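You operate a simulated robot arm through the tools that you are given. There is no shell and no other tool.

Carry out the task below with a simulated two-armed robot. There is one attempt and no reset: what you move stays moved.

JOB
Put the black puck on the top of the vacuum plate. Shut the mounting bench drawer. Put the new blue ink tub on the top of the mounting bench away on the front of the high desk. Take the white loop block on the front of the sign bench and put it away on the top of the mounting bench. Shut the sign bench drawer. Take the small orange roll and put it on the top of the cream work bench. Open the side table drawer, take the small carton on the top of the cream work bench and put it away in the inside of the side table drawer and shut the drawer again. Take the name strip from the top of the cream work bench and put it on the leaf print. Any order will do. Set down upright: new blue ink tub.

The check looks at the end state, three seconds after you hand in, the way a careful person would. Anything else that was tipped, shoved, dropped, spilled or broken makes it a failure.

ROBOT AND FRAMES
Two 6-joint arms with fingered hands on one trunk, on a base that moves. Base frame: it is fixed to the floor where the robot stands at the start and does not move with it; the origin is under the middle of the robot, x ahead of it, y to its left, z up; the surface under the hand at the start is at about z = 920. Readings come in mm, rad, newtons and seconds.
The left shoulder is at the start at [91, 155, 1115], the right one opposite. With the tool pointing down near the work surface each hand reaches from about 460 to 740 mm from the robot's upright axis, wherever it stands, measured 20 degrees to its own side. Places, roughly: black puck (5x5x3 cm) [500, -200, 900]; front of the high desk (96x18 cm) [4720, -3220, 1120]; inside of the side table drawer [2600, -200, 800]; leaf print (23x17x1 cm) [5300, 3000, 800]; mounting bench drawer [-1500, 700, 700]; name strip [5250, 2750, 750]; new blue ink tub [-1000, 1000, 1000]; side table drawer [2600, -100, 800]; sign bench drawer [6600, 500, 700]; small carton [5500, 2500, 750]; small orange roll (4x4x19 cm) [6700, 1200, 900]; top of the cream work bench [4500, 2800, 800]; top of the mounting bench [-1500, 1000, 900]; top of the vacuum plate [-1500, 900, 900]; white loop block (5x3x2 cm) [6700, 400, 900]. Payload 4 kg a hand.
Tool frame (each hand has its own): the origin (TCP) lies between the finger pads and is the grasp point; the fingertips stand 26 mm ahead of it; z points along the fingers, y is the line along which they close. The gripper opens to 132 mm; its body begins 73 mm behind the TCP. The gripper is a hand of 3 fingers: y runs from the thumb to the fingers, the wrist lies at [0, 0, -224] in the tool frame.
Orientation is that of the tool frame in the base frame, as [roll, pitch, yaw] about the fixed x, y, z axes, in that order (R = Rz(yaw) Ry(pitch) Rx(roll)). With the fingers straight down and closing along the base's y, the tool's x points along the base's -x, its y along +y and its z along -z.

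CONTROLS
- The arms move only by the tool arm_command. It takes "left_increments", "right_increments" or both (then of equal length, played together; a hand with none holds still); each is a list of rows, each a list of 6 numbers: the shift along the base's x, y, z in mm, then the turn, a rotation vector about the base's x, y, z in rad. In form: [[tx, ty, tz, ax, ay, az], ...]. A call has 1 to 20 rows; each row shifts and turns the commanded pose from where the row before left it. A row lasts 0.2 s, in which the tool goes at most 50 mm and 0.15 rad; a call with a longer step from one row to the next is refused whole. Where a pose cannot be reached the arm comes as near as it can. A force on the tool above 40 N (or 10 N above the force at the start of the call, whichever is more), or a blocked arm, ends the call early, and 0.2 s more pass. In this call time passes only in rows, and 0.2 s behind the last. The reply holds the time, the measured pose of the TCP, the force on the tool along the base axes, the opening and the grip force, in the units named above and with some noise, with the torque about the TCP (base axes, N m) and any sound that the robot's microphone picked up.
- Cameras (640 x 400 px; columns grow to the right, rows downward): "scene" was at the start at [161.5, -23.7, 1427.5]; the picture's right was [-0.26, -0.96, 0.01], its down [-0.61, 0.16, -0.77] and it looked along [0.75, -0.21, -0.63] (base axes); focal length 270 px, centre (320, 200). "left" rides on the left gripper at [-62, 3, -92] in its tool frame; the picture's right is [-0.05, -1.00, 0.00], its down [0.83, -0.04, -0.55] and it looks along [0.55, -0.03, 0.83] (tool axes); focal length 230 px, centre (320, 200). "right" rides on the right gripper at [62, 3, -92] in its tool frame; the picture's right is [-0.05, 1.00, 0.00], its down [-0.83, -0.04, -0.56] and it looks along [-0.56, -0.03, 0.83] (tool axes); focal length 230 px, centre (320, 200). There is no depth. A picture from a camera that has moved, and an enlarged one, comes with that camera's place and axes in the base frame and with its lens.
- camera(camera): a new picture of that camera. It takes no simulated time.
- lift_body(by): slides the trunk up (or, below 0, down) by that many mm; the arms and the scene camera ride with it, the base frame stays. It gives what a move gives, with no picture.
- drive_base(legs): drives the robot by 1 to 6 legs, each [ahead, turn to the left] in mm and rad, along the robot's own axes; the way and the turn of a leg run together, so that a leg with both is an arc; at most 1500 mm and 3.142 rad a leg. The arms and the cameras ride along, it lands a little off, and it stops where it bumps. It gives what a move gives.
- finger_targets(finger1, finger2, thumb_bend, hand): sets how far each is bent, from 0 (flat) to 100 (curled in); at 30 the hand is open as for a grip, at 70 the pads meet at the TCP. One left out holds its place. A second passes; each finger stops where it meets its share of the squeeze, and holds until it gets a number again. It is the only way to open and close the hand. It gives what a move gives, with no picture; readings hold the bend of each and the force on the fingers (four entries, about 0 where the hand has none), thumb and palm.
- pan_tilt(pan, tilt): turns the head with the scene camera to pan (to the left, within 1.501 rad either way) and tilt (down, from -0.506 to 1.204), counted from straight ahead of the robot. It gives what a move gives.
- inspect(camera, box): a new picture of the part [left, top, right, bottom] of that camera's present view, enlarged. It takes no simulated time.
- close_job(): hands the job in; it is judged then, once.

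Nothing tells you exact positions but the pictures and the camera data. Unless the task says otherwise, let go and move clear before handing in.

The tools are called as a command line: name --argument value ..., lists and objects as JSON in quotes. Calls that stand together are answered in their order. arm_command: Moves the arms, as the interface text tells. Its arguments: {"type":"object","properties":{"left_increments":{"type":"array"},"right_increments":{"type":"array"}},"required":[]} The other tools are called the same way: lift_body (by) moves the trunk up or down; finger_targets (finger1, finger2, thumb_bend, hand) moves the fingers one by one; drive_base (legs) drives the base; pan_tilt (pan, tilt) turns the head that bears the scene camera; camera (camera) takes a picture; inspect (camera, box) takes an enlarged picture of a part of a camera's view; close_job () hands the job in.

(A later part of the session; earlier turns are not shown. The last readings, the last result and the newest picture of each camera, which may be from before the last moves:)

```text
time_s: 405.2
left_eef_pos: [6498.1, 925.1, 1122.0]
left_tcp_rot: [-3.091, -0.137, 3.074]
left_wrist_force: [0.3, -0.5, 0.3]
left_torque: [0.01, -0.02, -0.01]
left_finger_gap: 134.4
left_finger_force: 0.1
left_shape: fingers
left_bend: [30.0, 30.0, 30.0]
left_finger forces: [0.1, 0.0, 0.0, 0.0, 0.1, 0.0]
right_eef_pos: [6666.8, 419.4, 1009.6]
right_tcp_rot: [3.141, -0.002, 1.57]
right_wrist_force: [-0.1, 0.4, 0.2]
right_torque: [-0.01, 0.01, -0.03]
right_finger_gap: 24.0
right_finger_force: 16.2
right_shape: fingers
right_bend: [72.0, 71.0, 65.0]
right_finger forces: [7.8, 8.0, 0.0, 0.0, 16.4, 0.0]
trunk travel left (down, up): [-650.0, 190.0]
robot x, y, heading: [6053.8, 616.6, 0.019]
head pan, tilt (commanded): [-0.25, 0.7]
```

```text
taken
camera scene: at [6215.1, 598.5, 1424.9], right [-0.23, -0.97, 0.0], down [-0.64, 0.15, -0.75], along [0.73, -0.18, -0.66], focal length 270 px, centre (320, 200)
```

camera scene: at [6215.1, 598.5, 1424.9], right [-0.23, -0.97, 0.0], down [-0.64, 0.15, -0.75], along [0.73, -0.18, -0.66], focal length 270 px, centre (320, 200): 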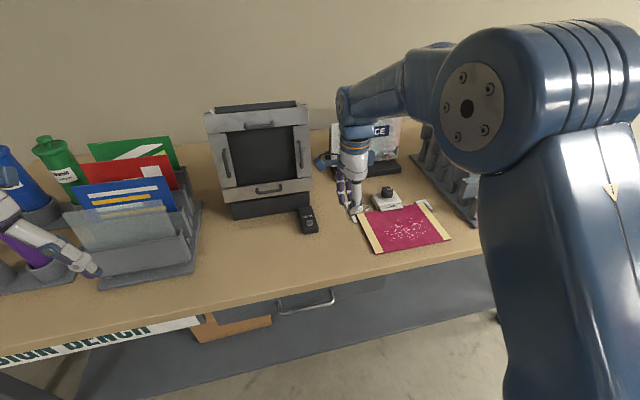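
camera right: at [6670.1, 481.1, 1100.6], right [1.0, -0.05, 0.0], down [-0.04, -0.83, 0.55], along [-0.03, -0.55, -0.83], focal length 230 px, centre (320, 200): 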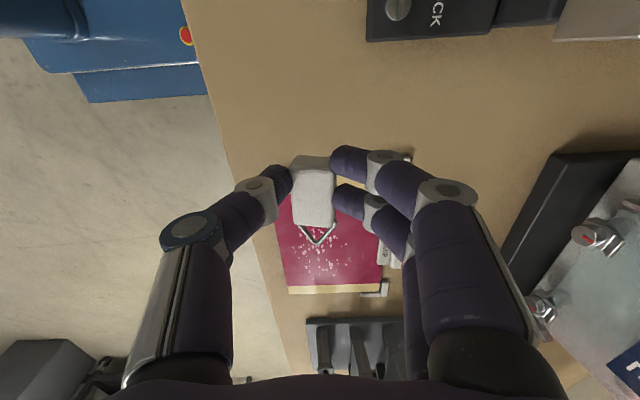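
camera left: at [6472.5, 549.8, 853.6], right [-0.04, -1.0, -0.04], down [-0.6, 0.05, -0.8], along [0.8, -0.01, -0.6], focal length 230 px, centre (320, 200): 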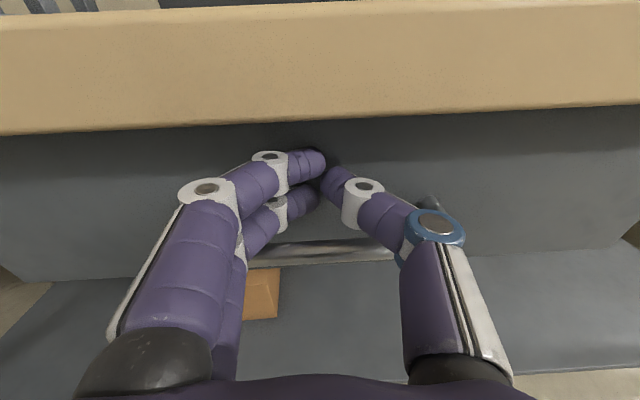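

The block is held. I raise and retract the right hand, then reposition to (6144, 1236) with heading -0.35 so the left hand can reach the orange roll.

arm_command --right_increments '[[0, 0, 30, 0, 0, 0], [0, 0, 35, 0, 0, 0], [-20, 0, 35, 0, 0, 0], [-40, -10, 5, 0, 0, 0], [-40, -10, 0, 0, 0, 0], [-30, -10, 0, 0, 0, 0]]'

drive_base --legs '[[-250, 0]]'

camera --camera "right"

pan_tilt --pan 0.3 --tilt 0.5

camera --camera "scene"

```text
time_s: 406.6
left_eef_pos: [6496.6, 924.6, 1122.4]
left_tcp_rot: [-3.088, -0.138, 3.074]
left_wrist_force: [0.1, 0.2, 0.4]
left_torque: [-0.01, -0.01, -0.01]
left_finger_gap: 134.5
left_finger_force: 0.1
left_shape: fingers
left_bend: [30.0, 30.0, 30.0]
left_finger forces: [0.0, 0.1, 0.0, 0.0, 0.1, 0.0]
right_eef_pos: [6534.9, 390.9, 1115.0]
right_tcp_rot: [3.14, -0.004, 1.57]
right_wrist_force: [0.5, -0.6, -0.4]
right_torque: [-0.01, 0.02, -0.05]
right_finger_gap: 23.7
right_finger_force: 16.0
right_shape: fingers
right_bend: [72.0, 72.0, 65.0]
right_finger forces: [7.6, 8.0, 0.1, 0.0, 16.2, 0.0]
trunk travel left (down, up): [-650.0, 190.0]
robot x, y, heading: [6052.5, 616.3, 0.014]
head pan, tilt (commanded): [-0.25, 0.7]
```

```text
time_s: 408.5
left_eef_pos: [6252.0, 920.0, 1121.5]
left_tcp_rot: [-3.088, -0.142, 3.068]
left_wrist_force: [-0.2, 0.3, -0.7]
left_torque: [0.01, -0.01, 0.0]
left_finger_gap: 134.7
left_finger_force: 0.0
left_shape: fingers
left_bend: [30.0, 30.0, 30.0]
left_finger forces: [0.1, 0.0, 0.0, 0.0, 0.0, 0.1]
right_eef_pos: [6289.4, 386.3, 1113.5]
right_tcp_rot: [-3.141, -0.002, 1.569]
right_wrist_force: [0.1, -1.2, -0.1]
right_torque: [0.02, 0.0, -0.01]
right_finger_gap: 23.9
right_finger_force: 15.8
right_shape: fingers
right_bend: [72.0, 72.0, 65.0]
right_finger forces: [7.6, 7.9, 0.0, 0.1, 16.0, 0.0]
trunk travel left (down, up): [-650.0, 190.0]
robot x, y, heading: [5807.6, 613.2, 0.013]
head pan, tilt (commanded): [-0.25, 0.7]
```

```text
taken
camera right: at [6292.9, 446.8, 1205.0], right [1.0, -0.06, 0.0], down [-0.05, -0.83, 0.55], along [-0.03, -0.55, -0.83], focal length 230 px, centre (320, 200)
```

right: 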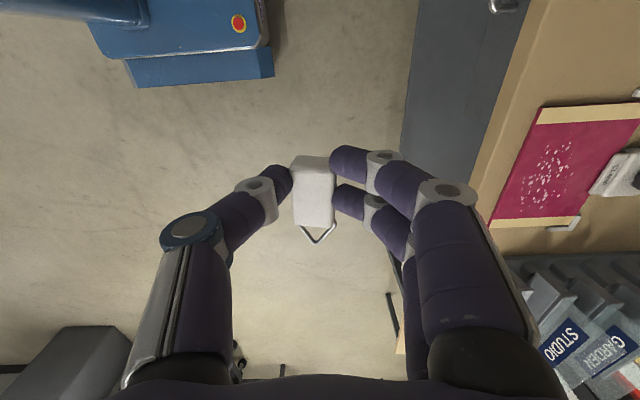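

```text
time_s: 409.4
left_eef_pos: [6233.0, 919.8, 1102.3]
left_tcp_rot: [-3.083, -0.201, 3.066]
left_wrist_force: [0.7, -0.3, 0.0]
left_torque: [0.0, 0.02, 0.03]
left_finger_gap: 134.6
left_finger_force: 0.1
left_shape: fingers
left_bend: [30.0, 30.0, 30.0]
left_finger forces: [0.1, 0.1, 0.0, 0.0, 0.0, 0.0]
right_eef_pos: [6269.6, 384.4, 1094.0]
right_tcp_rot: [-3.087, 0.0, 1.567]
right_wrist_force: [0.3, -0.3, -0.4]
right_torque: [0.03, 0.01, -0.04]
right_finger_gap: 23.6
right_finger_force: 15.7
right_shape: fingers
right_bend: [72.0, 72.0, 65.0]
right_finger forces: [7.4, 7.7, 0.1, 0.1, 15.6, 0.0]
trunk travel left (down, up): [-650.0, 190.0]
robot x, y, heading: [5804.0, 613.6, 0.007]
head pan, tilt (commanded): [0.3, 0.499]
```

```text
taken
camera scene: at [5972.9, 642.1, 1442.4], right [0.31, -0.95, -0.01], down [-0.47, -0.15, -0.87], along [0.83, 0.27, -0.5], focal length 270 px, centre (320, 200)
```

scene: 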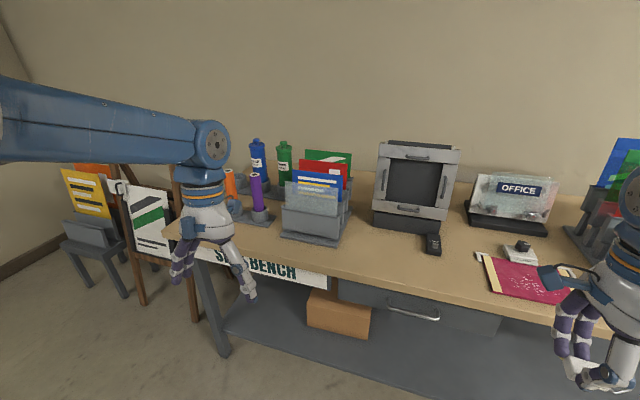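

I drive out and around to approach the roll from (5834, 1349), heading -0.35.

drive_base --legs '[[0, 1.52], [735, 0], [0, -1.88]]'

lift_body --by 100

pan_tilt --pan 0.1 --tilt 0.5

camera --camera "scene"

camera --camera "right"

```text
time_s: 422.3
left_eef_pos: [6354.7, 1473.6, 1115.6]
left_tcp_rot: [-3.086, -0.177, 2.689]
left_wrist_force: [-0.5, 0.0, -0.5]
left_torque: [-0.02, 0.01, -0.03]
left_finger_gap: 134.6
left_finger_force: 0.1
left_shape: fingers
left_bend: [30.0, 30.0, 30.0]
left_finger forces: [0.0, 0.0, 0.1, 0.0, 0.1, 0.0]
right_eef_pos: [6190.2, 963.6, 1106.5]
right_tcp_rot: [-3.107, -0.003, 1.191]
right_wrist_force: [-0.6, 0.6, -1.0]
right_torque: [-0.01, 0.01, -0.01]
right_finger_gap: 17.1
right_finger_force: 13.5
right_shape: fingers
right_bend: [73.0, 72.0, 66.0]
right_finger forces: [5.5, 9.3, 0.0, 0.1, 12.6, 0.1]
trunk travel left (down, up): [-650.0, 190.0]
robot x, y, heading: [5844.1, 1363.7, -0.367]
head pan, tilt (commanded): [0.3, 0.499]
```

```text
time_s: 423.6
left_eef_pos: [6333.9, 1480.6, 1195.7]
left_tcp_rot: [-3.079, -0.244, 2.688]
left_wrist_force: [0.1, -0.1, -0.1]
left_torque: [0.03, -0.01, 0.01]
left_finger_gap: 134.8
left_finger_force: 0.0
left_shape: fingers
left_bend: [30.0, 30.0, 30.0]
left_finger forces: [0.0, 0.1, 0.0, 0.0, 0.0, 0.1]
right_eef_pos: [6171.5, 971.5, 1185.7]
right_tcp_rot: [-3.045, -0.002, 1.191]
right_wrist_force: [0.5, -0.5, 0.1]
right_torque: [0.0, 0.02, 0.02]
right_finger_gap: 16.0
right_finger_force: 14.3
right_shape: fingers
right_bend: [73.0, 72.0, 66.0]
right_finger forces: [5.7, 9.7, 0.0, 0.0, 12.7, 0.1]
trunk travel left (down, up): [-750.0, 90.0]
robot x, y, heading: [5844.7, 1366.6, -0.366]
head pan, tilt (commanded): [0.3, 0.499]
```

```text
time_s: 424.4
left_eef_pos: [6334.8, 1480.5, 1195.9]
left_tcp_rot: [-3.081, -0.244, 2.688]
left_wrist_force: [-0.2, 0.3, 0.0]
left_torque: [-0.04, -0.01, 0.01]
left_finger_gap: 134.8
left_finger_force: 0.0
left_shape: fingers
left_bend: [30.0, 30.0, 30.0]
left_finger forces: [0.1, 0.0, 0.0, 0.0, 0.0, 0.0]
right_eef_pos: [6172.3, 970.9, 1186.3]
right_tcp_rot: [-3.044, -0.002, 1.192]
right_wrist_force: [-0.8, 0.0, -1.0]
right_torque: [0.0, 0.0, -0.01]
right_finger_gap: 15.6
right_finger_force: 14.4
right_shape: fingers
right_bend: [73.0, 72.0, 66.0]
right_finger forces: [5.8, 9.7, 0.0, 0.1, 12.8, 0.1]
trunk travel left (down, up): [-750.0, 90.0]
robot x, y, heading: [5842.5, 1366.6, -0.365]
head pan, tilt (commanded): [0.099, 0.499]
```

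```text
taken
camera scene: at [6006.4, 1310.2, 1542.4], right [-0.26, -0.96, 0.0], down [-0.48, 0.13, -0.87], along [0.84, -0.23, -0.5], focal length 270 px, centre (320, 200)
```

scene: 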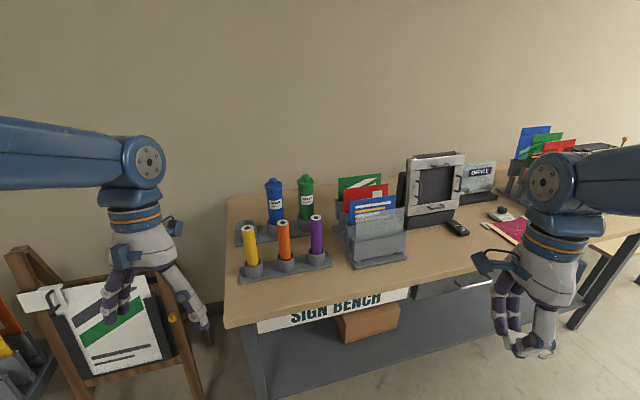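

```text
taken
camera right: at [6206.2, 1024.1, 1276.7], right [0.9, -0.42, -0.1], down [-0.3, -0.78, 0.56], along [-0.31, -0.47, -0.83], focal length 230 px, centre (320, 200)
```

right: 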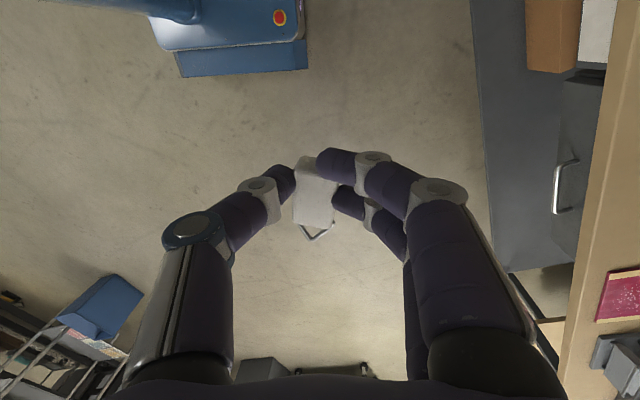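

The block's grip gap has shrunk (24 → 16 mm); it may be slipping. I look at it closely.

inspect --camera "right" --box '[240, 120, 420, 260]'

inspect --camera "scene" --box '[460, 230, 620, 380]'

```text
2.86 times, centred on (330, 190) of right
camera zoom: at [6206.2, 1024.1, 1276.7], right [0.9, -0.42, -0.1], down [-0.3, -0.78, 0.56], along [-0.31, -0.47, -0.83], focal length 657 px, centre (291, 229)
```

zoom: 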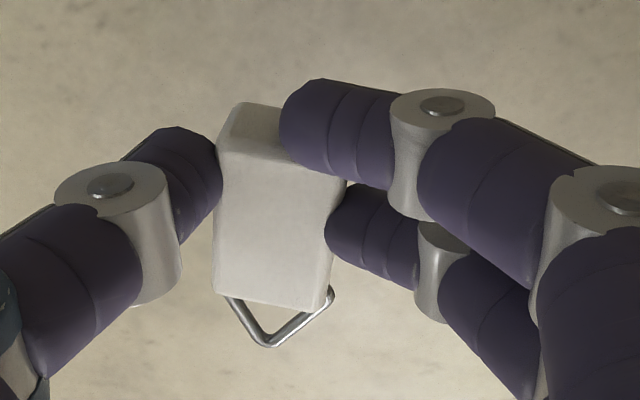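

```text
2.67 times, centred on (540, 305) of scene
camera zoom: at [6006.4, 1310.2, 1542.4], right [-0.26, -0.96, 0.0], down [-0.48, 0.13, -0.87], along [0.84, -0.23, -0.5], focal length 721 px, centre (-267, -80)
```

zoom: 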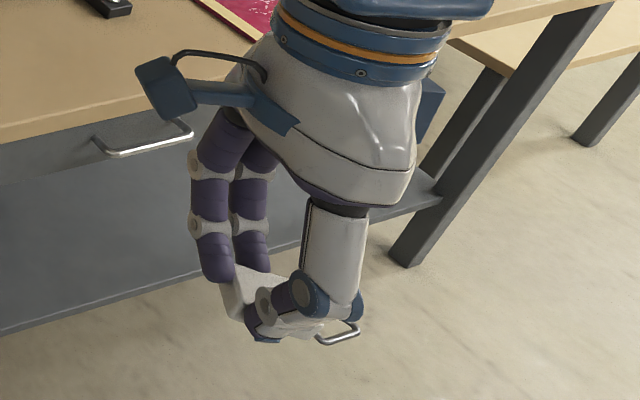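

The block is only held near the fingertips, so I will set it back down on the free left end of the sign bench now and fetch it last, with a firmer grip. I turn a little left and move up to that spot.

finger_targets --hand "right" --finger1 80 --finger2 80 --thumb_bend 72

drive_base --legs '[[240, 0.665]]'

camera --camera "right"

camera --camera "scene"

```text
time_s: 425.6
left_eef_pos: [6312.5, 1488.8, 1175.7]
left_tcp_rot: [-3.073, -0.311, 2.685]
left_wrist_force: [-0.1, 0.5, -0.2]
left_torque: [-0.01, 0.03, -0.01]
left_finger_gap: 134.5
left_finger_force: 0.1
left_shape: fingers
left_bend: [30.0, 30.0, 30.0]
left_finger forces: [0.0, 0.0, 0.0, 0.0, 0.1, 0.0]
right_eef_pos: [6148.9, 981.1, 1164.8]
right_tcp_rot: [-2.978, -0.001, 1.192]
right_wrist_force: [-0.6, -0.3, -0.2]
right_torque: [0.03, -0.02, -0.01]
right_finger_gap: 8.4
right_finger_force: 12.5
right_shape: fingers
right_bend: [80.0, 72.0, 66.0]
right_finger forces: [0.0, 12.6, 0.0, 0.0, 12.6, 0.1]
trunk travel left (down, up): [-750.0, 90.0]
robot x, y, heading: [5845.0, 1362.0, -0.367]
head pan, tilt (commanded): [0.099, 0.499]
stopped (right hand): the arm was blocked; the commanded pose is now the measured one
```

```text
time_s: 427.9
left_eef_pos: [6376.0, 1748.4, 1187.5]
left_tcp_rot: [-3.077, -0.287, -2.93]
left_wrist_force: [0.5, 0.4, 0.4]
left_torque: [-0.02, 0.0, 0.0]
left_finger_gap: 134.5
left_finger_force: 0.0
left_shape: fingers
left_bend: [30.0, 30.0, 30.0]
left_finger forces: [0.0, 0.1, 0.0, 0.1, 0.1, 0.0]
right_eef_pos: [6562.0, 1248.3, 1178.2]
right_tcp_rot: [-3.005, 0.001, 1.86]
right_wrist_force: [-0.2, 0.3, 0.5]
right_torque: [-0.01, -0.02, 0.0]
right_finger_gap: 8.3
right_finger_force: 12.0
right_shape: fingers
right_bend: [80.0, 72.0, 66.0]
right_finger forces: [0.1, 12.3, 0.1, 0.0, 12.3, 0.0]
trunk travel left (down, up): [-750.0, 90.0]
robot x, y, heading: [6077.7, 1351.6, 0.3]
head pan, tilt (commanded): [0.099, 0.499]
```

```text
taken
camera right: at [6560.3, 1312.4, 1268.0], right [0.96, 0.23, -0.14], down [0.27, -0.79, 0.56], along [0.02, -0.57, -0.82], focal length 230 px, centre (320, 200)
```

right: 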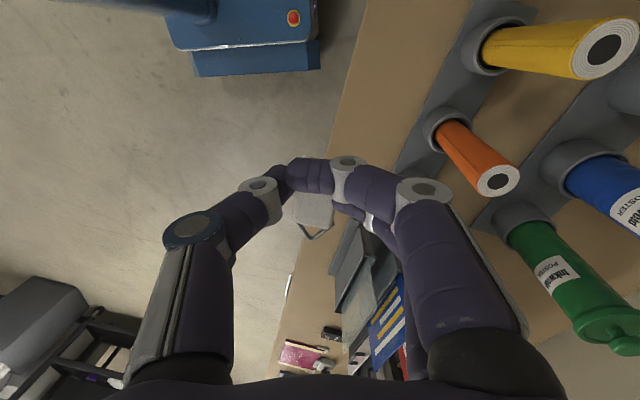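

```text
taken
camera scene: at [6236.5, 1410.5, 1542.5], right [0.39, -0.92, 0.0], down [-0.46, -0.19, -0.87], along [0.8, 0.34, -0.49], focal length 270 px, centre (320, 200)
```

scene: 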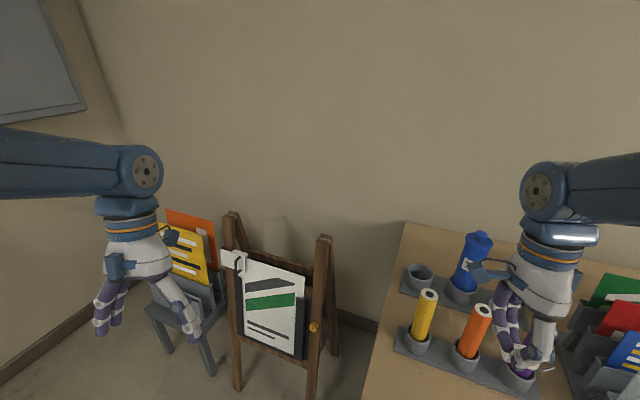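

Finger 1 has slipped over the block; only finger 2 and the thumb hold it. I carefully move it over the free left end of the bench and set it down at once.

arm_command --right_increments '[[4, 8, 0, 0.003, -0.01, 0], [6, 14, 0, 0.003, -0.011, 0], [6, 16, -4, 0.003, -0.011, 0], [6, 16, -8, 0.003, -0.011, 0], [6, 16, -10, 0.003, -0.011, 0], [6, 16, -12, 0.003, -0.011, 0], [6, 16, -12, 0.003, -0.011, 0], [6, 16, -12, 0.003, -0.011, 0], [6, 16, -12, 0.003, -0.011, 0], [6, 16, -12, 0.003, -0.011, 0], [6, 14, -12, 0.003, -0.011, 0], [4, 10, -12, 0.003, -0.011, 0]]'

camera --camera "right"

camera --camera "scene"

```text
time_s: 430.5
left_eef_pos: [6355.8, 1740.2, 1169.6]
left_tcp_rot: [-3.073, -0.353, -2.936]
left_wrist_force: [-0.6, 0.0, 0.2]
left_torque: [0.01, 0.03, -0.01]
left_finger_gap: 134.8
left_finger_force: 0.1
left_shape: fingers
left_bend: [30.0, 30.0, 30.0]
left_finger forces: [0.0, 0.0, 0.0, 0.0, 0.0, 0.1]
right_eef_pos: [6630.6, 1416.5, 1091.9]
right_tcp_rot: [3.104, -0.06, 1.824]
right_wrist_force: [0.8, -1.0, 0.1]
right_torque: [0.03, 0.0, -0.04]
right_finger_gap: 8.3
right_finger_force: 12.7
right_shape: fingers
right_bend: [80.0, 72.0, 66.0]
right_finger forces: [0.1, 12.3, 0.0, 0.0, 12.5, 0.0]
right hand out of reach, approached as far as the arm can: row 1
trunk travel left (down, up): [-750.0, 90.0]
robot x, y, heading: [6077.7, 1352.5, 0.298]
head pan, tilt (commanded): [0.099, 0.499]
```

```text
taken
camera right: at [6617.3, 1468.4, 1186.9], right [0.98, 0.2, 0.03], down [0.15, -0.85, 0.5], along [0.13, -0.49, -0.86], focal length 230 px, centre (320, 200)
```

right: 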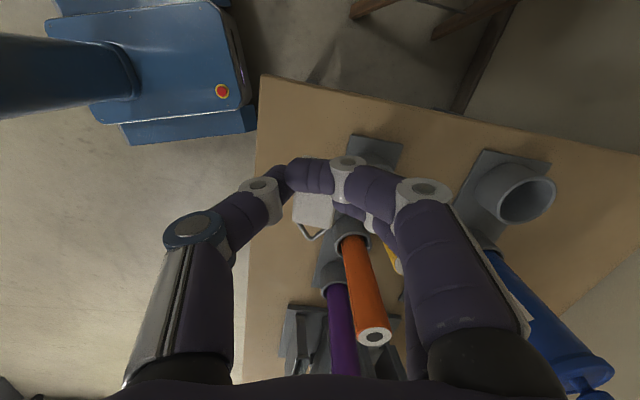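

```text
taken
camera scene: at [6238.4, 1410.5, 1542.3], right [0.39, -0.92, 0.0], down [-0.46, -0.19, -0.87], along [0.8, 0.34, -0.5], focal length 270 px, centre (320, 200)
```

scene: 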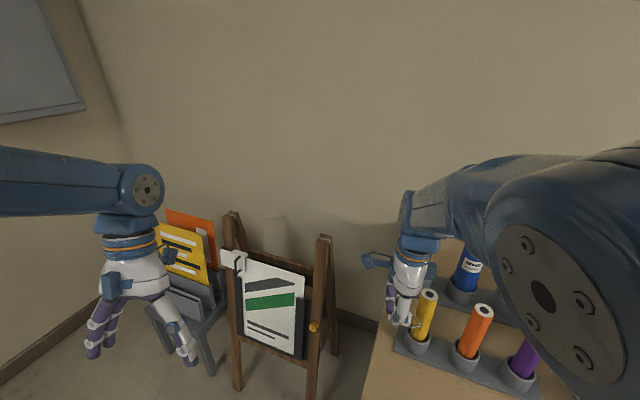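

The bench's left end is at y≈1443, so I shift back to about (6618, 1372) and lower the block toward the top.

arm_command --right_increments '[[-3, -11, -10, -0.017, 0.005, 0], [-3, -11, -15, -0.017, 0.005, 0], [-3, -11, -20, -0.017, 0.005, 0], [-3, -11, -20, -0.016, 0.005, 0], [0, 0, -20, 0, 0, 0], [0, 0, -20, 0, 0, 0], [0, 0, -20, 0, 0, 0], [0, 0, -15, 0, 0, 0], [0, 0, 0, 0, 0, 0]]'

camera --camera "right"

inspect --camera "scene" --box '[360, 230, 540, 400]'

```text
time_s: 432.5
left_eef_pos: [6354.4, 1740.4, 1169.4]
left_tcp_rot: [-3.071, -0.352, -2.932]
left_wrist_force: [-0.3, -0.3, 0.1]
left_torque: [0.0, 0.0, -0.02]
left_finger_gap: 134.9
left_finger_force: 0.0
left_shape: fingers
left_bend: [30.0, 30.0, 30.0]
left_finger forces: [0.0, 0.1, 0.0, 0.1, 0.0, 0.0]
right_eef_pos: [6612.5, 1370.3, 935.0]
right_tcp_rot: [-3.12, 0.043, 1.839]
right_wrist_force: [-0.6, 0.1, -0.7]
right_torque: [0.01, -0.02, -0.03]
right_finger_gap: 8.2
right_finger_force: 12.0
right_shape: fingers
right_bend: [80.0, 72.0, 66.0]
right_finger forces: [0.0, 12.2, 0.0, 0.0, 12.3, 0.0]
trunk travel left (down, up): [-750.0, 90.0]
robot x, y, heading: [6073.3, 1351.4, 0.301]
head pan, tilt (commanded): [0.099, 0.499]
```

```text
taken
camera right: at [6600.3, 1436.0, 1023.2], right [0.98, 0.21, -0.02], down [0.19, -0.78, 0.59], along [0.11, -0.58, -0.81], focal length 230 px, centre (320, 200)
```

right: 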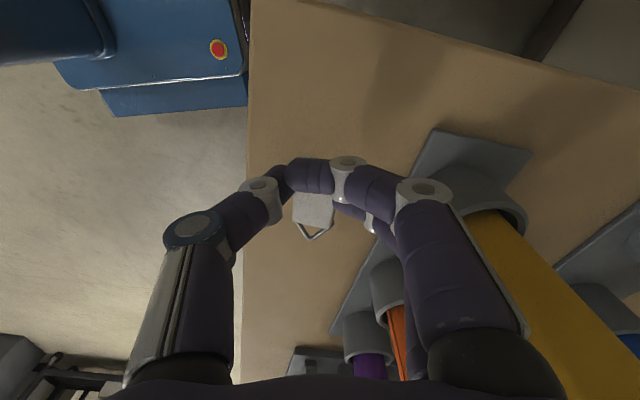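

```text
2.35 times, centred on (450, 315) of scene
camera zoom: at [6237.2, 1410.1, 1542.4], right [0.39, -0.92, 0.0], down [-0.46, -0.19, -0.87], along [0.8, 0.34, -0.5], focal length 636 px, centre (14, -71)
```

zoom: 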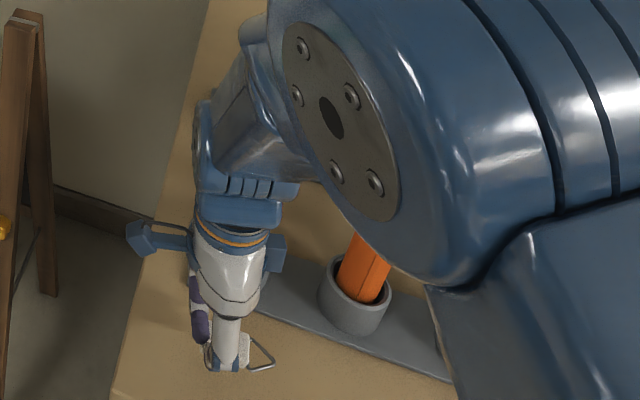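

arm_command --right_increments '[[0, 0, -6, 0, 0, 0], [0, 0, -6, 0, 0, 0], [0, 0, 0, 0, 0, 0]]'

arm_command --right_increments '[[0, 0, -4, 0, 0, 0], [0, 0, -4, 0, 0, 0], [0, 0, 0, 0, 0, 0]]'

camera --camera "right"

```text
time_s: 433.3
left_eef_pos: [6354.7, 1740.6, 1169.5]
left_tcp_rot: [-3.073, -0.351, -2.932]
left_wrist_force: [0.7, 0.3, -0.1]
left_torque: [-0.01, -0.01, 0.03]
left_finger_gap: 134.8
left_finger_force: 0.1
left_shape: fingers
left_bend: [30.0, 30.0, 30.0]
left_finger forces: [0.0, 0.0, 0.0, 0.0, 0.0, 0.0]
right_eef_pos: [6611.5, 1372.5, 922.3]
right_tcp_rot: [-3.117, 0.05, 1.846]
right_wrist_force: [0.2, -0.4, -0.1]
right_torque: [0.01, 0.0, -0.03]
right_finger_gap: 8.0
right_finger_force: 12.2
right_shape: fingers
right_bend: [80.0, 72.0, 66.0]
right_finger forces: [0.0, 12.2, 0.1, 0.1, 12.4, 0.0]
trunk travel left (down, up): [-750.0, 90.0]
robot x, y, heading: [6075.2, 1353.5, 0.299]
head pan, tilt (commanded): [0.099, 0.499]
```

```text
time_s: 434.1
left_eef_pos: [6355.3, 1739.7, 1169.3]
left_tcp_rot: [-3.073, -0.351, -2.935]
left_wrist_force: [-0.5, -0.7, -1.2]
left_torque: [0.05, 0.04, 0.0]
left_finger_gap: 134.8
left_finger_force: 0.1
left_shape: fingers
left_bend: [30.0, 30.0, 30.0]
left_finger forces: [0.0, 0.1, 0.0, 0.1, 0.0, 0.0]
right_eef_pos: [6610.9, 1372.0, 914.0]
right_tcp_rot: [-3.119, 0.056, 1.85]
right_wrist_force: [0.1, 0.2, 0.3]
right_torque: [-0.03, -0.01, -0.01]
right_finger_gap: 8.0
right_finger_force: 12.0
right_shape: fingers
right_bend: [80.0, 72.0, 66.0]
right_finger forces: [0.0, 12.3, 0.1, 0.0, 12.3, 0.0]
trunk travel left (down, up): [-750.0, 90.0]
robot x, y, heading: [6076.4, 1351.3, 0.303]
head pan, tilt (commanded): [0.099, 0.499]
```

```text
taken
camera right: at [6597.7, 1437.9, 1002.0], right [0.97, 0.22, -0.02], down [0.19, -0.78, 0.6], along [0.12, -0.59, -0.8], focal length 230 px, centre (320, 200)
```

right: 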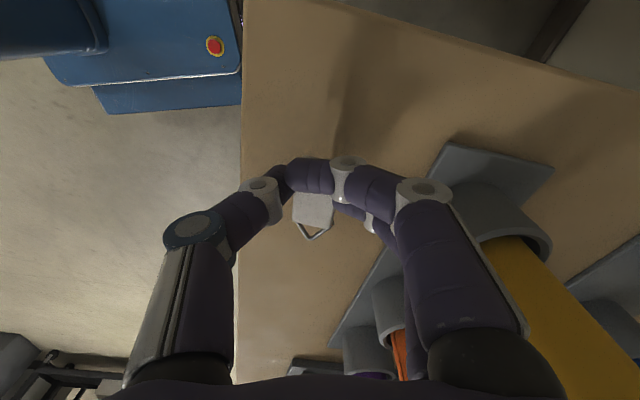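

arm_command --right_increments '[[0, 0, -4, 0, 0, 0], [0, 0, -3, 0, 0, 0], [0, 0, 0, 0, 0, 0]]'

arm_command --right_increments '[[0, 0, -3, 0, 0, 0], [0, 0, -3, 0, 0, 0], [0, 0, 0, 0, 0, 0]]'

```text
time_s: 434.9
left_eef_pos: [6354.6, 1741.1, 1168.8]
left_tcp_rot: [-3.072, -0.352, -2.935]
left_wrist_force: [-0.1, 0.3, 0.2]
left_torque: [0.0, 0.02, 0.0]
left_finger_gap: 134.7
left_finger_force: 0.1
left_shape: fingers
left_bend: [30.0, 30.0, 30.0]
left_finger forces: [0.1, 0.1, 0.0, 0.0, 0.0, 0.1]
right_eef_pos: [6610.2, 1373.9, 906.7]
right_tcp_rot: [-3.121, 0.059, 1.852]
right_wrist_force: [0.1, 0.4, -0.8]
right_torque: [0.02, 0.0, 0.0]
right_finger_gap: 8.5
right_finger_force: 12.4
right_shape: fingers
right_bend: [80.0, 72.0, 66.0]
right_finger forces: [0.0, 12.3, 0.0, 0.1, 12.1, 0.1]
trunk travel left (down, up): [-750.0, 90.0]
robot x, y, heading: [6079.3, 1348.9, 0.303]
head pan, tilt (commanded): [0.099, 0.499]
```

```text
time_s: 435.7
left_eef_pos: [6356.2, 1739.9, 1168.5]
left_tcp_rot: [-3.071, -0.352, -2.935]
left_wrist_force: [0.4, 1.3, -0.6]
left_torque: [0.01, 0.01, 0.03]
left_finger_gap: 134.5
left_finger_force: 0.0
left_shape: fingers
left_bend: [30.0, 30.0, 30.0]
left_finger forces: [0.0, 0.0, 0.0, 0.0, 0.1, 0.0]
right_eef_pos: [6610.1, 1374.2, 900.5]
right_tcp_rot: [-3.121, 0.064, 1.857]
right_wrist_force: [0.3, -0.7, -0.6]
right_torque: [-0.02, -0.02, -0.01]
right_finger_gap: 8.1
right_finger_force: 11.8
right_shape: fingers
right_bend: [80.0, 72.0, 66.0]
right_finger forces: [0.1, 12.2, 0.1, 0.1, 12.3, 0.0]
trunk travel left (down, up): [-750.0, 90.0]
robot x, y, heading: [6077.2, 1349.5, 0.3]
head pan, tilt (commanded): [0.099, 0.499]
```

arm_command --right_increments '[[0, 0, -3, 0, 0, 0], [0, 0, -2, 0, 0, 0], [0, 0, 0, 0, 0, 0]]'

inspect --camera "right" --box '[240, 130, 400, 260]'

inspect --camera "scene" --box '[380, 280, 500, 400]'

```text
time_s: 436.5
left_eef_pos: [6355.0, 1741.0, 1169.2]
left_tcp_rot: [-3.07, -0.35, -2.934]
left_wrist_force: [0.2, 0.9, 0.5]
left_torque: [-0.02, -0.01, -0.01]
left_finger_gap: 134.5
left_finger_force: 0.0
left_shape: fingers
left_bend: [30.0, 30.0, 30.0]
left_finger forces: [0.0, 0.0, 0.0, 0.0, 0.0, 0.0]
right_eef_pos: [6608.3, 1373.5, 895.8]
right_tcp_rot: [-3.121, 0.063, 1.861]
right_wrist_force: [0.1, -0.4, 0.3]
right_torque: [0.01, -0.01, 0.02]
right_finger_gap: 8.5
right_finger_force: 12.8
right_shape: fingers
right_bend: [80.0, 72.0, 66.0]
right_finger forces: [0.0, 12.4, 0.0, 0.0, 12.2, 0.0]
trunk travel left (down, up): [-750.0, 90.0]
robot x, y, heading: [6073.2, 1353.7, 0.299]
head pan, tilt (commanded): [0.099, 0.499]
```

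```text
3.08 times, centred on (320, 195) of right
camera zoom: at [6595.2, 1440.0, 983.3], right [0.97, 0.23, -0.02], down [0.2, -0.77, 0.61], along [0.13, -0.6, -0.79], focal length 708 px, centre (320, 215)
```

zoom: 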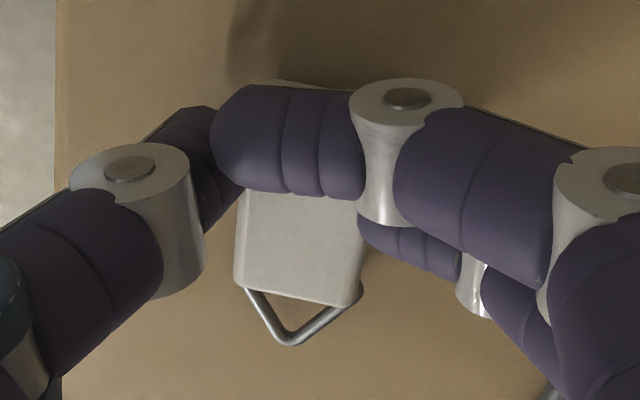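

```text
3.33 times, centred on (440, 340) of scene
camera zoom: at [6237.5, 1410.2, 1542.4], right [0.39, -0.92, 0.0], down [-0.46, -0.19, -0.87], along [0.8, 0.34, -0.5], focal length 901 px, centre (-80, -267)
```

zoom: 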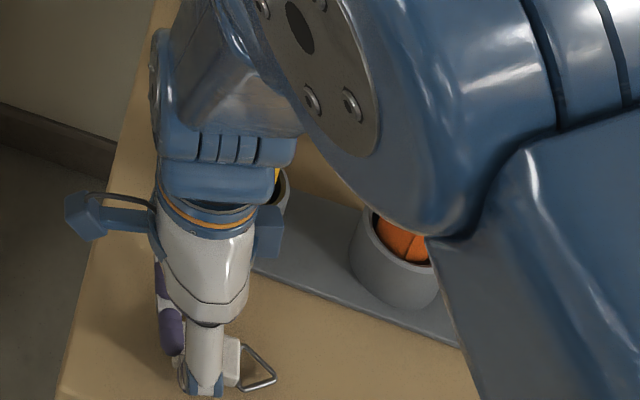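

arm_command --right_increments '[[0, 0, -3, 0, 0, 0], [0, 0, -3, 0, 0, 0], [0, 0, 0, 0, 0, 0]]'

arm_command --right_increments '[[0, 0, -3, 0, 0, 0], [0, 0, -2, 0, 0, 0], [0, 0, 0, 0, 0, 0]]'

```text
time_s: 437.3
left_eef_pos: [6354.6, 1741.4, 1169.5]
left_tcp_rot: [-3.072, -0.352, -2.933]
left_wrist_force: [0.1, 0.0, -0.1]
left_torque: [0.03, 0.02, 0.01]
left_finger_gap: 134.6
left_finger_force: 0.1
left_shape: fingers
left_bend: [30.0, 30.0, 30.0]
left_finger forces: [0.0, 0.0, 0.0, 0.1, 0.0, 0.1]
right_eef_pos: [6609.8, 1374.7, 891.8]
right_tcp_rot: [-3.122, 0.065, 1.86]
right_wrist_force: [3.2, -2.1, 12.2]
right_torque: [-0.17, 0.0, 0.05]
right_finger_gap: 6.3
right_finger_force: 14.5
right_shape: fingers
right_bend: [80.0, 72.0, 68.0]
right_finger forces: [0.0, 16.0, 0.0, 0.0, 13.3, 0.1]
trunk travel left (down, up): [-750.0, 90.0]
robot x, y, heading: [6074.9, 1354.8, 0.303]
head pan, tilt (commanded): [0.099, 0.499]
```

```text
time_s: 438.1
left_eef_pos: [6353.1, 1740.1, 1170.9]
left_tcp_rot: [-3.072, -0.348, -2.933]
left_wrist_force: [0.5, -0.2, -0.8]
left_torque: [0.0, -0.03, 0.01]
left_finger_gap: 134.8
left_finger_force: 0.0
left_shape: fingers
left_bend: [30.0, 30.0, 30.0]
left_finger forces: [0.0, 0.0, 0.0, 0.1, 0.1, 0.0]
right_eef_pos: [6608.6, 1374.6, 889.2]
right_tcp_rot: [-3.128, 0.065, 1.86]
right_wrist_force: [7.8, -5.5, 39.3]
right_torque: [-0.3, 0.12, 0.15]
right_finger_gap: 6.0
right_finger_force: 24.8
right_shape: fingers
right_bend: [81.0, 74.0, 70.0]
right_finger forces: [4.1, 20.2, 0.0, 0.1, 26.0, 0.0]
trunk travel left (down, up): [-750.0, 90.0]
robot x, y, heading: [6075.2, 1350.6, 0.3]
head pan, tilt (commanded): [0.099, 0.499]
```

Touchdown. I relieve the pressure and open the hand.

arm_command --right_increments '[[0, 0, 2, 0, 0, 0], [0, 0, 2, 0, 0, 0]]'

finger_targets --hand "right" --finger1 50 --finger2 50 --thumb_bend 50

camera --camera "right"

```text
time_s: 438.7
left_eef_pos: [6355.8, 1740.3, 1168.5]
left_tcp_rot: [-3.072, -0.349, -2.934]
left_wrist_force: [0.6, 0.1, 0.2]
left_torque: [0.0, -0.01, 0.0]
left_finger_gap: 134.6
left_finger_force: 0.0
left_shape: fingers
left_bend: [30.0, 30.0, 30.0]
left_finger forces: [0.0, 0.1, 0.0, 0.0, 0.0, 0.0]
right_eef_pos: [6608.5, 1374.2, 889.6]
right_tcp_rot: [-3.118, 0.065, 1.858]
right_wrist_force: [4.7, 1.2, 15.0]
right_torque: [-0.08, -0.11, 0.05]
right_finger_gap: 6.1
right_finger_force: 14.7
right_shape: fingers
right_bend: [80.0, 74.0, 69.0]
right_finger forces: [0.5, 17.0, 0.0, 0.0, 12.4, 0.0]
trunk travel left (down, up): [-750.0, 90.0]
robot x, y, heading: [6075.1, 1352.7, 0.297]
head pan, tilt (commanded): [0.099, 0.499]
```

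```text
time_s: 439.7
left_eef_pos: [6351.5, 1739.5, 1170.5]
left_tcp_rot: [-3.072, -0.348, -2.934]
left_wrist_force: [0.1, -0.1, 0.6]
left_torque: [0.01, 0.01, 0.01]
left_finger_gap: 134.7
left_finger_force: 0.0
left_shape: fingers
left_bend: [30.0, 30.0, 30.0]
left_finger forces: [0.1, 0.1, 0.0, 0.0, 0.1, 0.0]
right_eef_pos: [6607.5, 1374.1, 892.3]
right_tcp_rot: [-3.124, 0.066, 1.861]
right_wrist_force: [-2.3, -0.4, 34.8]
right_torque: [-0.1, 0.5, -0.01]
right_finger_gap: 31.9
right_finger_force: 17.5
right_shape: fingers
right_bend: [83.0, 57.0, 52.0]
right_finger forces: [9.8, 7.8, 0.1, 0.1, 17.7, 0.0]
trunk travel left (down, up): [-750.0, 90.0]
robot x, y, heading: [6075.0, 1350.1, 0.301]
head pan, tilt (commanded): [0.099, 0.499]
```

```text
taken
camera right: at [6592.5, 1439.8, 979.5], right [0.97, 0.23, -0.01], down [0.19, -0.77, 0.61], along [0.13, -0.59, -0.79], focal length 230 px, centre (320, 200)
```

right: 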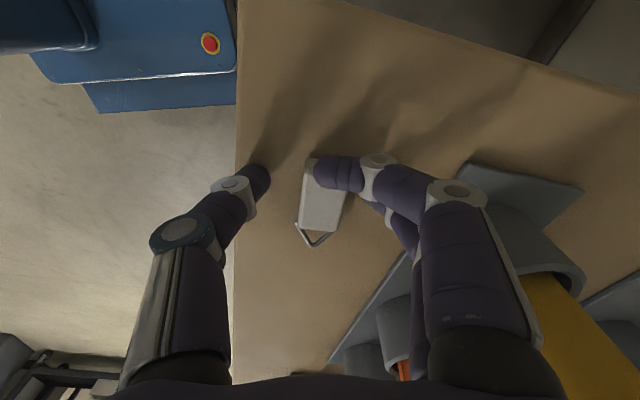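

Finger 1 still rests on the block's top. I raise the hand a little to free it.

arm_command --right_increments '[[0, 0, 4, 0, 0, 0], [0, 0, 6, 0, 0, 0], [0, 0, 8, 0, 0, 0], [0, 0, 10, 0, 0, 0], [0, 0, 0, 0, 0, 0]]'

camera --camera "right"

```text
time_s: 440.9
left_eef_pos: [6355.1, 1741.3, 1168.5]
left_tcp_rot: [-3.072, -0.351, -2.934]
left_wrist_force: [0.5, 0.3, 1.0]
left_torque: [0.0, 0.03, 0.0]
left_finger_gap: 134.6
left_finger_force: 0.1
left_shape: fingers
left_bend: [30.0, 30.0, 30.0]
left_finger forces: [0.1, 0.0, 0.0, 0.0, 0.0, 0.1]
right_eef_pos: [6608.1, 1372.2, 915.6]
right_tcp_rot: [-3.111, 0.055, 1.851]
right_wrist_force: [0.2, 0.1, -1.0]
right_torque: [0.01, -0.04, -0.01]
right_finger_gap: 67.5
right_finger_force: 0.1
right_shape: fingers
right_bend: [50.0, 50.0, 50.0]
right_finger forces: [0.1, 0.0, 0.0, 0.1, 0.1, 0.0]
trunk travel left (down, up): [-750.0, 90.0]
robot x, y, heading: [6078.0, 1350.3, 0.299]
head pan, tilt (commanded): [0.099, 0.499]
```

```text
taken
camera right: at [6595.9, 1437.2, 1003.2], right [0.97, 0.22, -0.03], down [0.19, -0.77, 0.6], along [0.11, -0.59, -0.8], focal length 230 px, centre (320, 200)
```

right: 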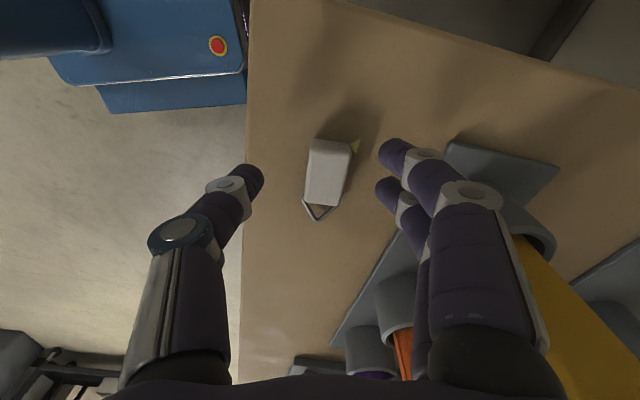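

The block lies flat on the bench at (6612, 1371). Now the right hand is well placed to take the orange roll at about (6720, 1242): I rise, move over it and look.

arm_command --right_increments '[[0, 0, 30, 0.01, 0, 0], [0, 0, 45, 0.01, 0, 0], [0, 0, 45, 0.01, -0.003, 0], [0, 0, 45, 0.01, -0.003, 0], [0, 0, 45, 0.01, -0.003, 0], [0, 0, 45, 0.01, -0.003, 0], [15, -18, 15, 0, 0, 0], [22, -26, 0, 0, 0, 0], [22, -26, 0, 0, 0, 0], [22, -26, 0, 0, 0, 0], [18, -20, 0, 0, 0, 0], [12, -14, 0, 0, 0, 0], [0, 0, 0, 0, 0, 0]]'

finger_targets --hand "right" --finger1 40 --finger2 40 --thumb_bend 40

camera --camera "right"

camera --camera "scene"

```text
time_s: 443.7
left_eef_pos: [6353.4, 1740.6, 1169.6]
left_tcp_rot: [-3.071, -0.349, -2.935]
left_wrist_force: [0.0, -0.2, 0.1]
left_torque: [0.06, -0.01, 0.04]
left_finger_gap: 134.7
left_finger_force: 0.0
left_shape: fingers
left_bend: [30.0, 30.0, 30.0]
left_finger forces: [0.0, 0.0, 0.0, 0.1, 0.1, 0.0]
right_eef_pos: [6720.8, 1245.4, 1189.3]
right_tcp_rot: [3.135, 0.007, 1.863]
right_wrist_force: [-0.2, 0.2, 0.0]
right_torque: [0.01, -0.02, -0.01]
right_finger_gap: 67.6
right_finger_force: 0.0
right_shape: fingers
right_bend: [50.0, 50.0, 50.0]
right_finger forces: [0.1, 0.1, 0.0, 0.1, 0.0, 0.0]
trunk travel left (down, up): [-750.0, 90.0]
robot x, y, heading: [6077.1, 1352.5, 0.294]
head pan, tilt (commanded): [0.099, 0.499]
```

```text
time_s: 444.7
left_eef_pos: [6355.3, 1740.1, 1169.1]
left_tcp_rot: [-3.072, -0.35, -2.933]
left_wrist_force: [-0.2, 0.6, 0.8]
left_torque: [0.01, 0.01, 0.01]
left_finger_gap: 134.8
left_finger_force: 0.0
left_shape: fingers
left_bend: [30.0, 30.0, 30.0]
left_finger forces: [0.1, 0.1, 0.0, 0.1, 0.1, 0.0]
right_eef_pos: [6719.0, 1246.0, 1187.4]
right_tcp_rot: [3.136, 0.006, 1.862]
right_wrist_force: [0.0, 0.2, 0.5]
right_torque: [0.01, 0.03, 0.01]
right_finger_gap: 100.7
right_finger_force: 0.0
right_shape: fingers
right_bend: [40.0, 40.0, 40.0]
right_finger forces: [0.0, 0.1, 0.1, 0.0, 0.1, 0.0]
trunk travel left (down, up): [-750.0, 90.0]
robot x, y, heading: [6075.2, 1349.5, 0.297]
head pan, tilt (commanded): [0.099, 0.499]
```

```text
taken
camera right: at [6704.4, 1306.3, 1279.3], right [0.97, 0.24, 0.01], down [0.19, -0.81, 0.56], along [0.14, -0.54, -0.83], focal length 230 px, centre (320, 200)
```

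right: 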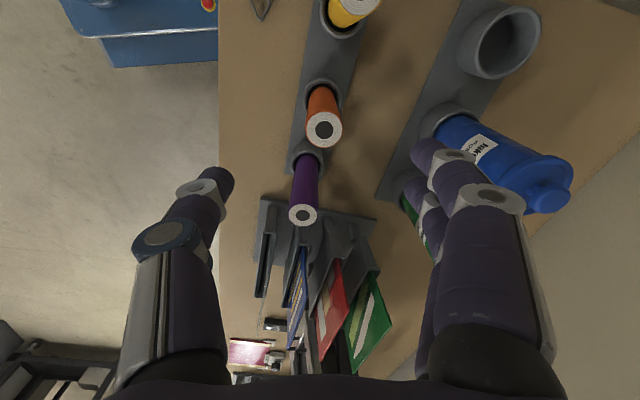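

```text
taken
camera scene: at [6237.6, 1410.1, 1542.4], right [0.39, -0.92, 0.0], down [-0.46, -0.19, -0.87], along [0.8, 0.34, -0.5], focal length 270 px, centre (320, 200)
```

scene: 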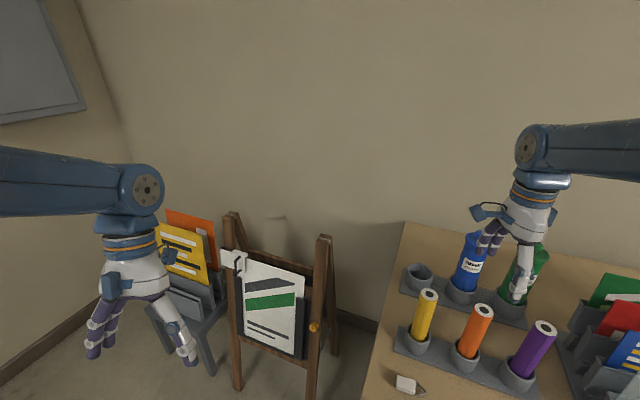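

The orange roll's top is at about (6725, 1242, 1050). I centre over it, descend around it and close.

arm_command --right_increments '[[5, -3, -10, 0, 0, 0], [0, 0, -30, 0, 0, 0], [0, 0, -30, 0, 0, 0], [0, 0, -30, 0, 0, 0], [0, 0, 0, 0, 0, 0]]'

camera --camera "right"

```text
time_s: 445.9
left_eef_pos: [6355.3, 1740.0, 1169.1]
left_tcp_rot: [-3.072, -0.352, -2.933]
left_wrist_force: [0.3, 0.3, -0.2]
left_torque: [0.06, 0.01, 0.0]
left_finger_gap: 134.7
left_finger_force: 0.0
left_shape: fingers
left_bend: [30.0, 30.0, 30.0]
left_finger forces: [0.0, 0.0, 0.0, 0.0, 0.0, 0.1]
right_eef_pos: [6723.3, 1243.4, 1087.4]
right_tcp_rot: [3.135, 0.008, 1.861]
right_wrist_force: [-0.3, 0.2, 0.4]
right_torque: [0.02, 0.01, -0.04]
right_finger_gap: 100.5
right_finger_force: 0.1
right_shape: fingers
right_bend: [40.0, 40.0, 40.0]
right_finger forces: [0.0, 0.1, 0.0, 0.0, 0.0, 0.0]
trunk travel left (down, up): [-750.0, 90.0]
robot x, y, heading: [6080.2, 1351.6, 0.301]
head pan, tilt (commanded): [0.099, 0.499]
```

```text
taken
camera right: at [6708.5, 1303.6, 1178.7], right [0.97, 0.24, 0.01], down [0.19, -0.81, 0.56], along [0.14, -0.54, -0.83], focal length 230 px, centre (320, 200)
```

right: 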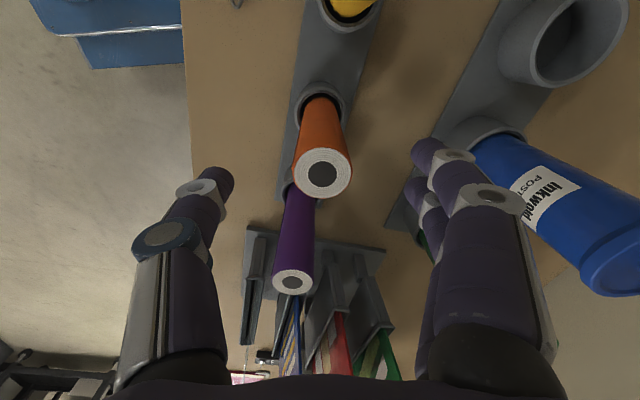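

arm_command --right_increments '[[3, -2, -20, 0, 0, 0], [0, 0, -25, 0, 0, 0], [0, 0, -25, 0, 0, 0], [0, 0, -17, 0, 0, 0], [0, 0, 0, 0, 0, 0]]'

camera --camera "right"

inspect --camera "scene" --box '[400, 240, 600, 400]'

```text
time_s: 447.1
left_eef_pos: [6354.7, 1740.1, 1168.4]
left_tcp_rot: [-3.073, -0.351, -2.934]
left_wrist_force: [0.5, -0.6, -0.3]
left_torque: [0.0, 0.05, 0.0]
left_finger_gap: 134.8
left_finger_force: 0.0
left_shape: fingers
left_bend: [30.0, 30.0, 30.0]
left_finger forces: [0.1, 0.0, 0.0, 0.0, 0.1, 0.1]
right_eef_pos: [6726.1, 1242.4, 999.7]
right_tcp_rot: [3.135, 0.005, 1.863]
right_wrist_force: [-1.2, 0.4, -0.3]
right_torque: [0.01, -0.02, 0.0]
right_finger_gap: 101.0
right_finger_force: 0.1
right_shape: fingers
right_bend: [40.0, 40.0, 40.0]
right_finger forces: [0.0, 0.0, 0.0, 0.0, 0.0, 0.0]
trunk travel left (down, up): [-750.0, 90.0]
robot x, y, heading: [6077.5, 1352.4, 0.3]
head pan, tilt (commanded): [0.099, 0.499]
```

```text
taken
camera right: at [6711.2, 1301.4, 1091.7], right [0.97, 0.24, 0.01], down [0.19, -0.81, 0.56], along [0.14, -0.54, -0.83], focal length 230 px, centre (320, 200)
```

right: 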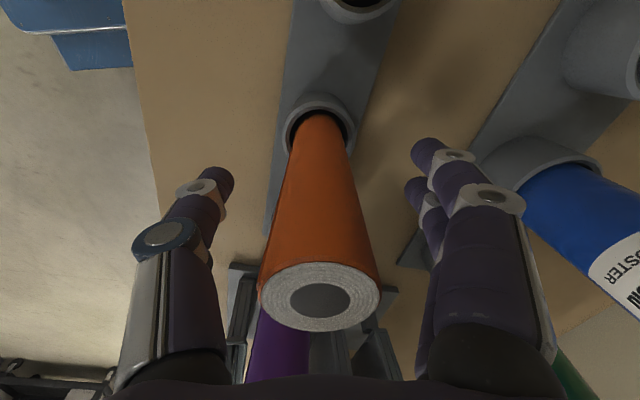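

```text
2.50 times, centred on (500, 320) of scene
camera zoom: at [6237.2, 1410.2, 1542.4], right [0.39, -0.92, 0.0], down [-0.46, -0.19, -0.87], along [0.8, 0.34, -0.5], focal length 676 px, centre (-130, -100)
```

zoom: 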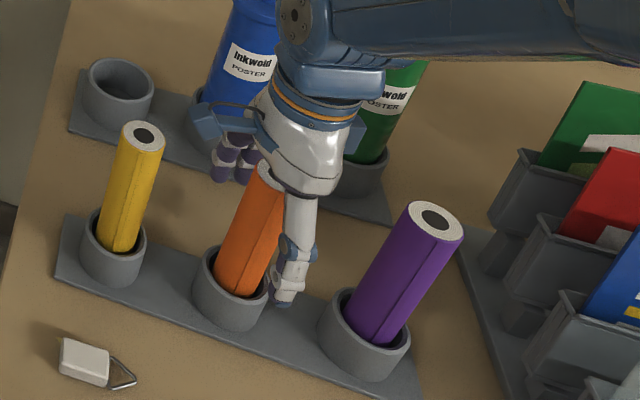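

The roll is centred. I close the hand on it.

finger_targets --hand "right" --finger1 65 --finger2 65 --thumb_bend 65

finger_targets --hand "right" --finger1 76 --finger2 76 --thumb_bend 74

camera --camera "right"

```text
time_s: 448.1
left_eef_pos: [6355.0, 1742.0, 1168.5]
left_tcp_rot: [-3.071, -0.353, -2.933]
left_wrist_force: [0.0, -0.9, -0.4]
left_torque: [-0.02, 0.01, 0.01]
left_finger_gap: 134.8
left_finger_force: 0.2
left_shape: fingers
left_bend: [30.0, 30.0, 30.0]
left_finger forces: [0.1, 0.0, 0.1, 0.0, 0.1, 0.1]
right_eef_pos: [6726.2, 1241.8, 1000.8]
right_tcp_rot: [3.136, 0.007, 1.865]
right_wrist_force: [0.2, -0.4, -0.9]
right_torque: [0.05, -0.01, -0.01]
right_finger_gap: 32.9
right_finger_force: 6.5
right_shape: fingers
right_bend: [61.0, 60.0, 62.0]
right_finger forces: [2.7, 3.6, 0.1, 0.0, 6.2, 0.0]
trunk travel left (down, up): [-750.0, 90.0]
robot x, y, heading: [6077.8, 1354.1, 0.302]
head pan, tilt (commanded): [0.099, 0.499]
```

```text
time_s: 449.1
left_eef_pos: [6357.0, 1740.5, 1168.4]
left_tcp_rot: [-3.072, -0.352, -2.935]
left_wrist_force: [0.5, -0.5, 0.0]
left_torque: [0.04, 0.0, 0.0]
left_finger_gap: 134.8
left_finger_force: 0.1
left_shape: fingers
left_bend: [30.0, 30.0, 30.0]
left_finger forces: [0.0, 0.1, 0.1, 0.0, 0.1, 0.1]
right_eef_pos: [6726.5, 1241.4, 1000.2]
right_tcp_rot: [3.135, 0.004, 1.864]
right_wrist_force: [-0.1, 0.0, 0.0]
right_torque: [-0.02, 0.01, 0.05]
right_finger_gap: 31.2
right_finger_force: 19.3
right_shape: fingers
right_bend: [64.0, 62.0, 65.0]
right_finger forces: [9.7, 9.7, 0.0, 0.0, 18.8, 0.0]
trunk travel left (down, up): [-750.0, 90.0]
robot x, y, heading: [6076.1, 1351.4, 0.301]
head pan, tilt (commanded): [0.099, 0.499]
```

```text
taken
camera right: at [6711.7, 1301.3, 1091.8], right [0.97, 0.24, 0.01], down [0.19, -0.81, 0.56], along [0.14, -0.54, -0.83], focal length 230 px, centre (320, 200)
```

right: 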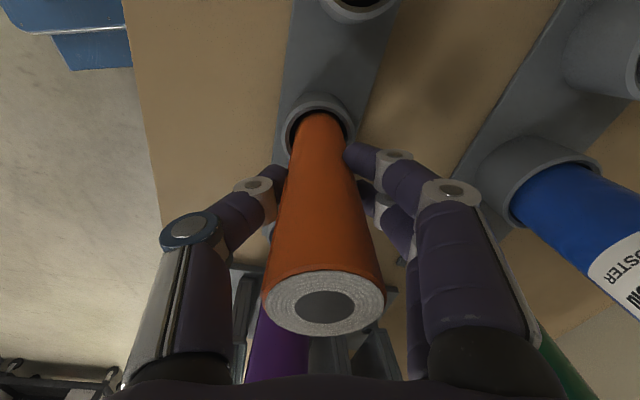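

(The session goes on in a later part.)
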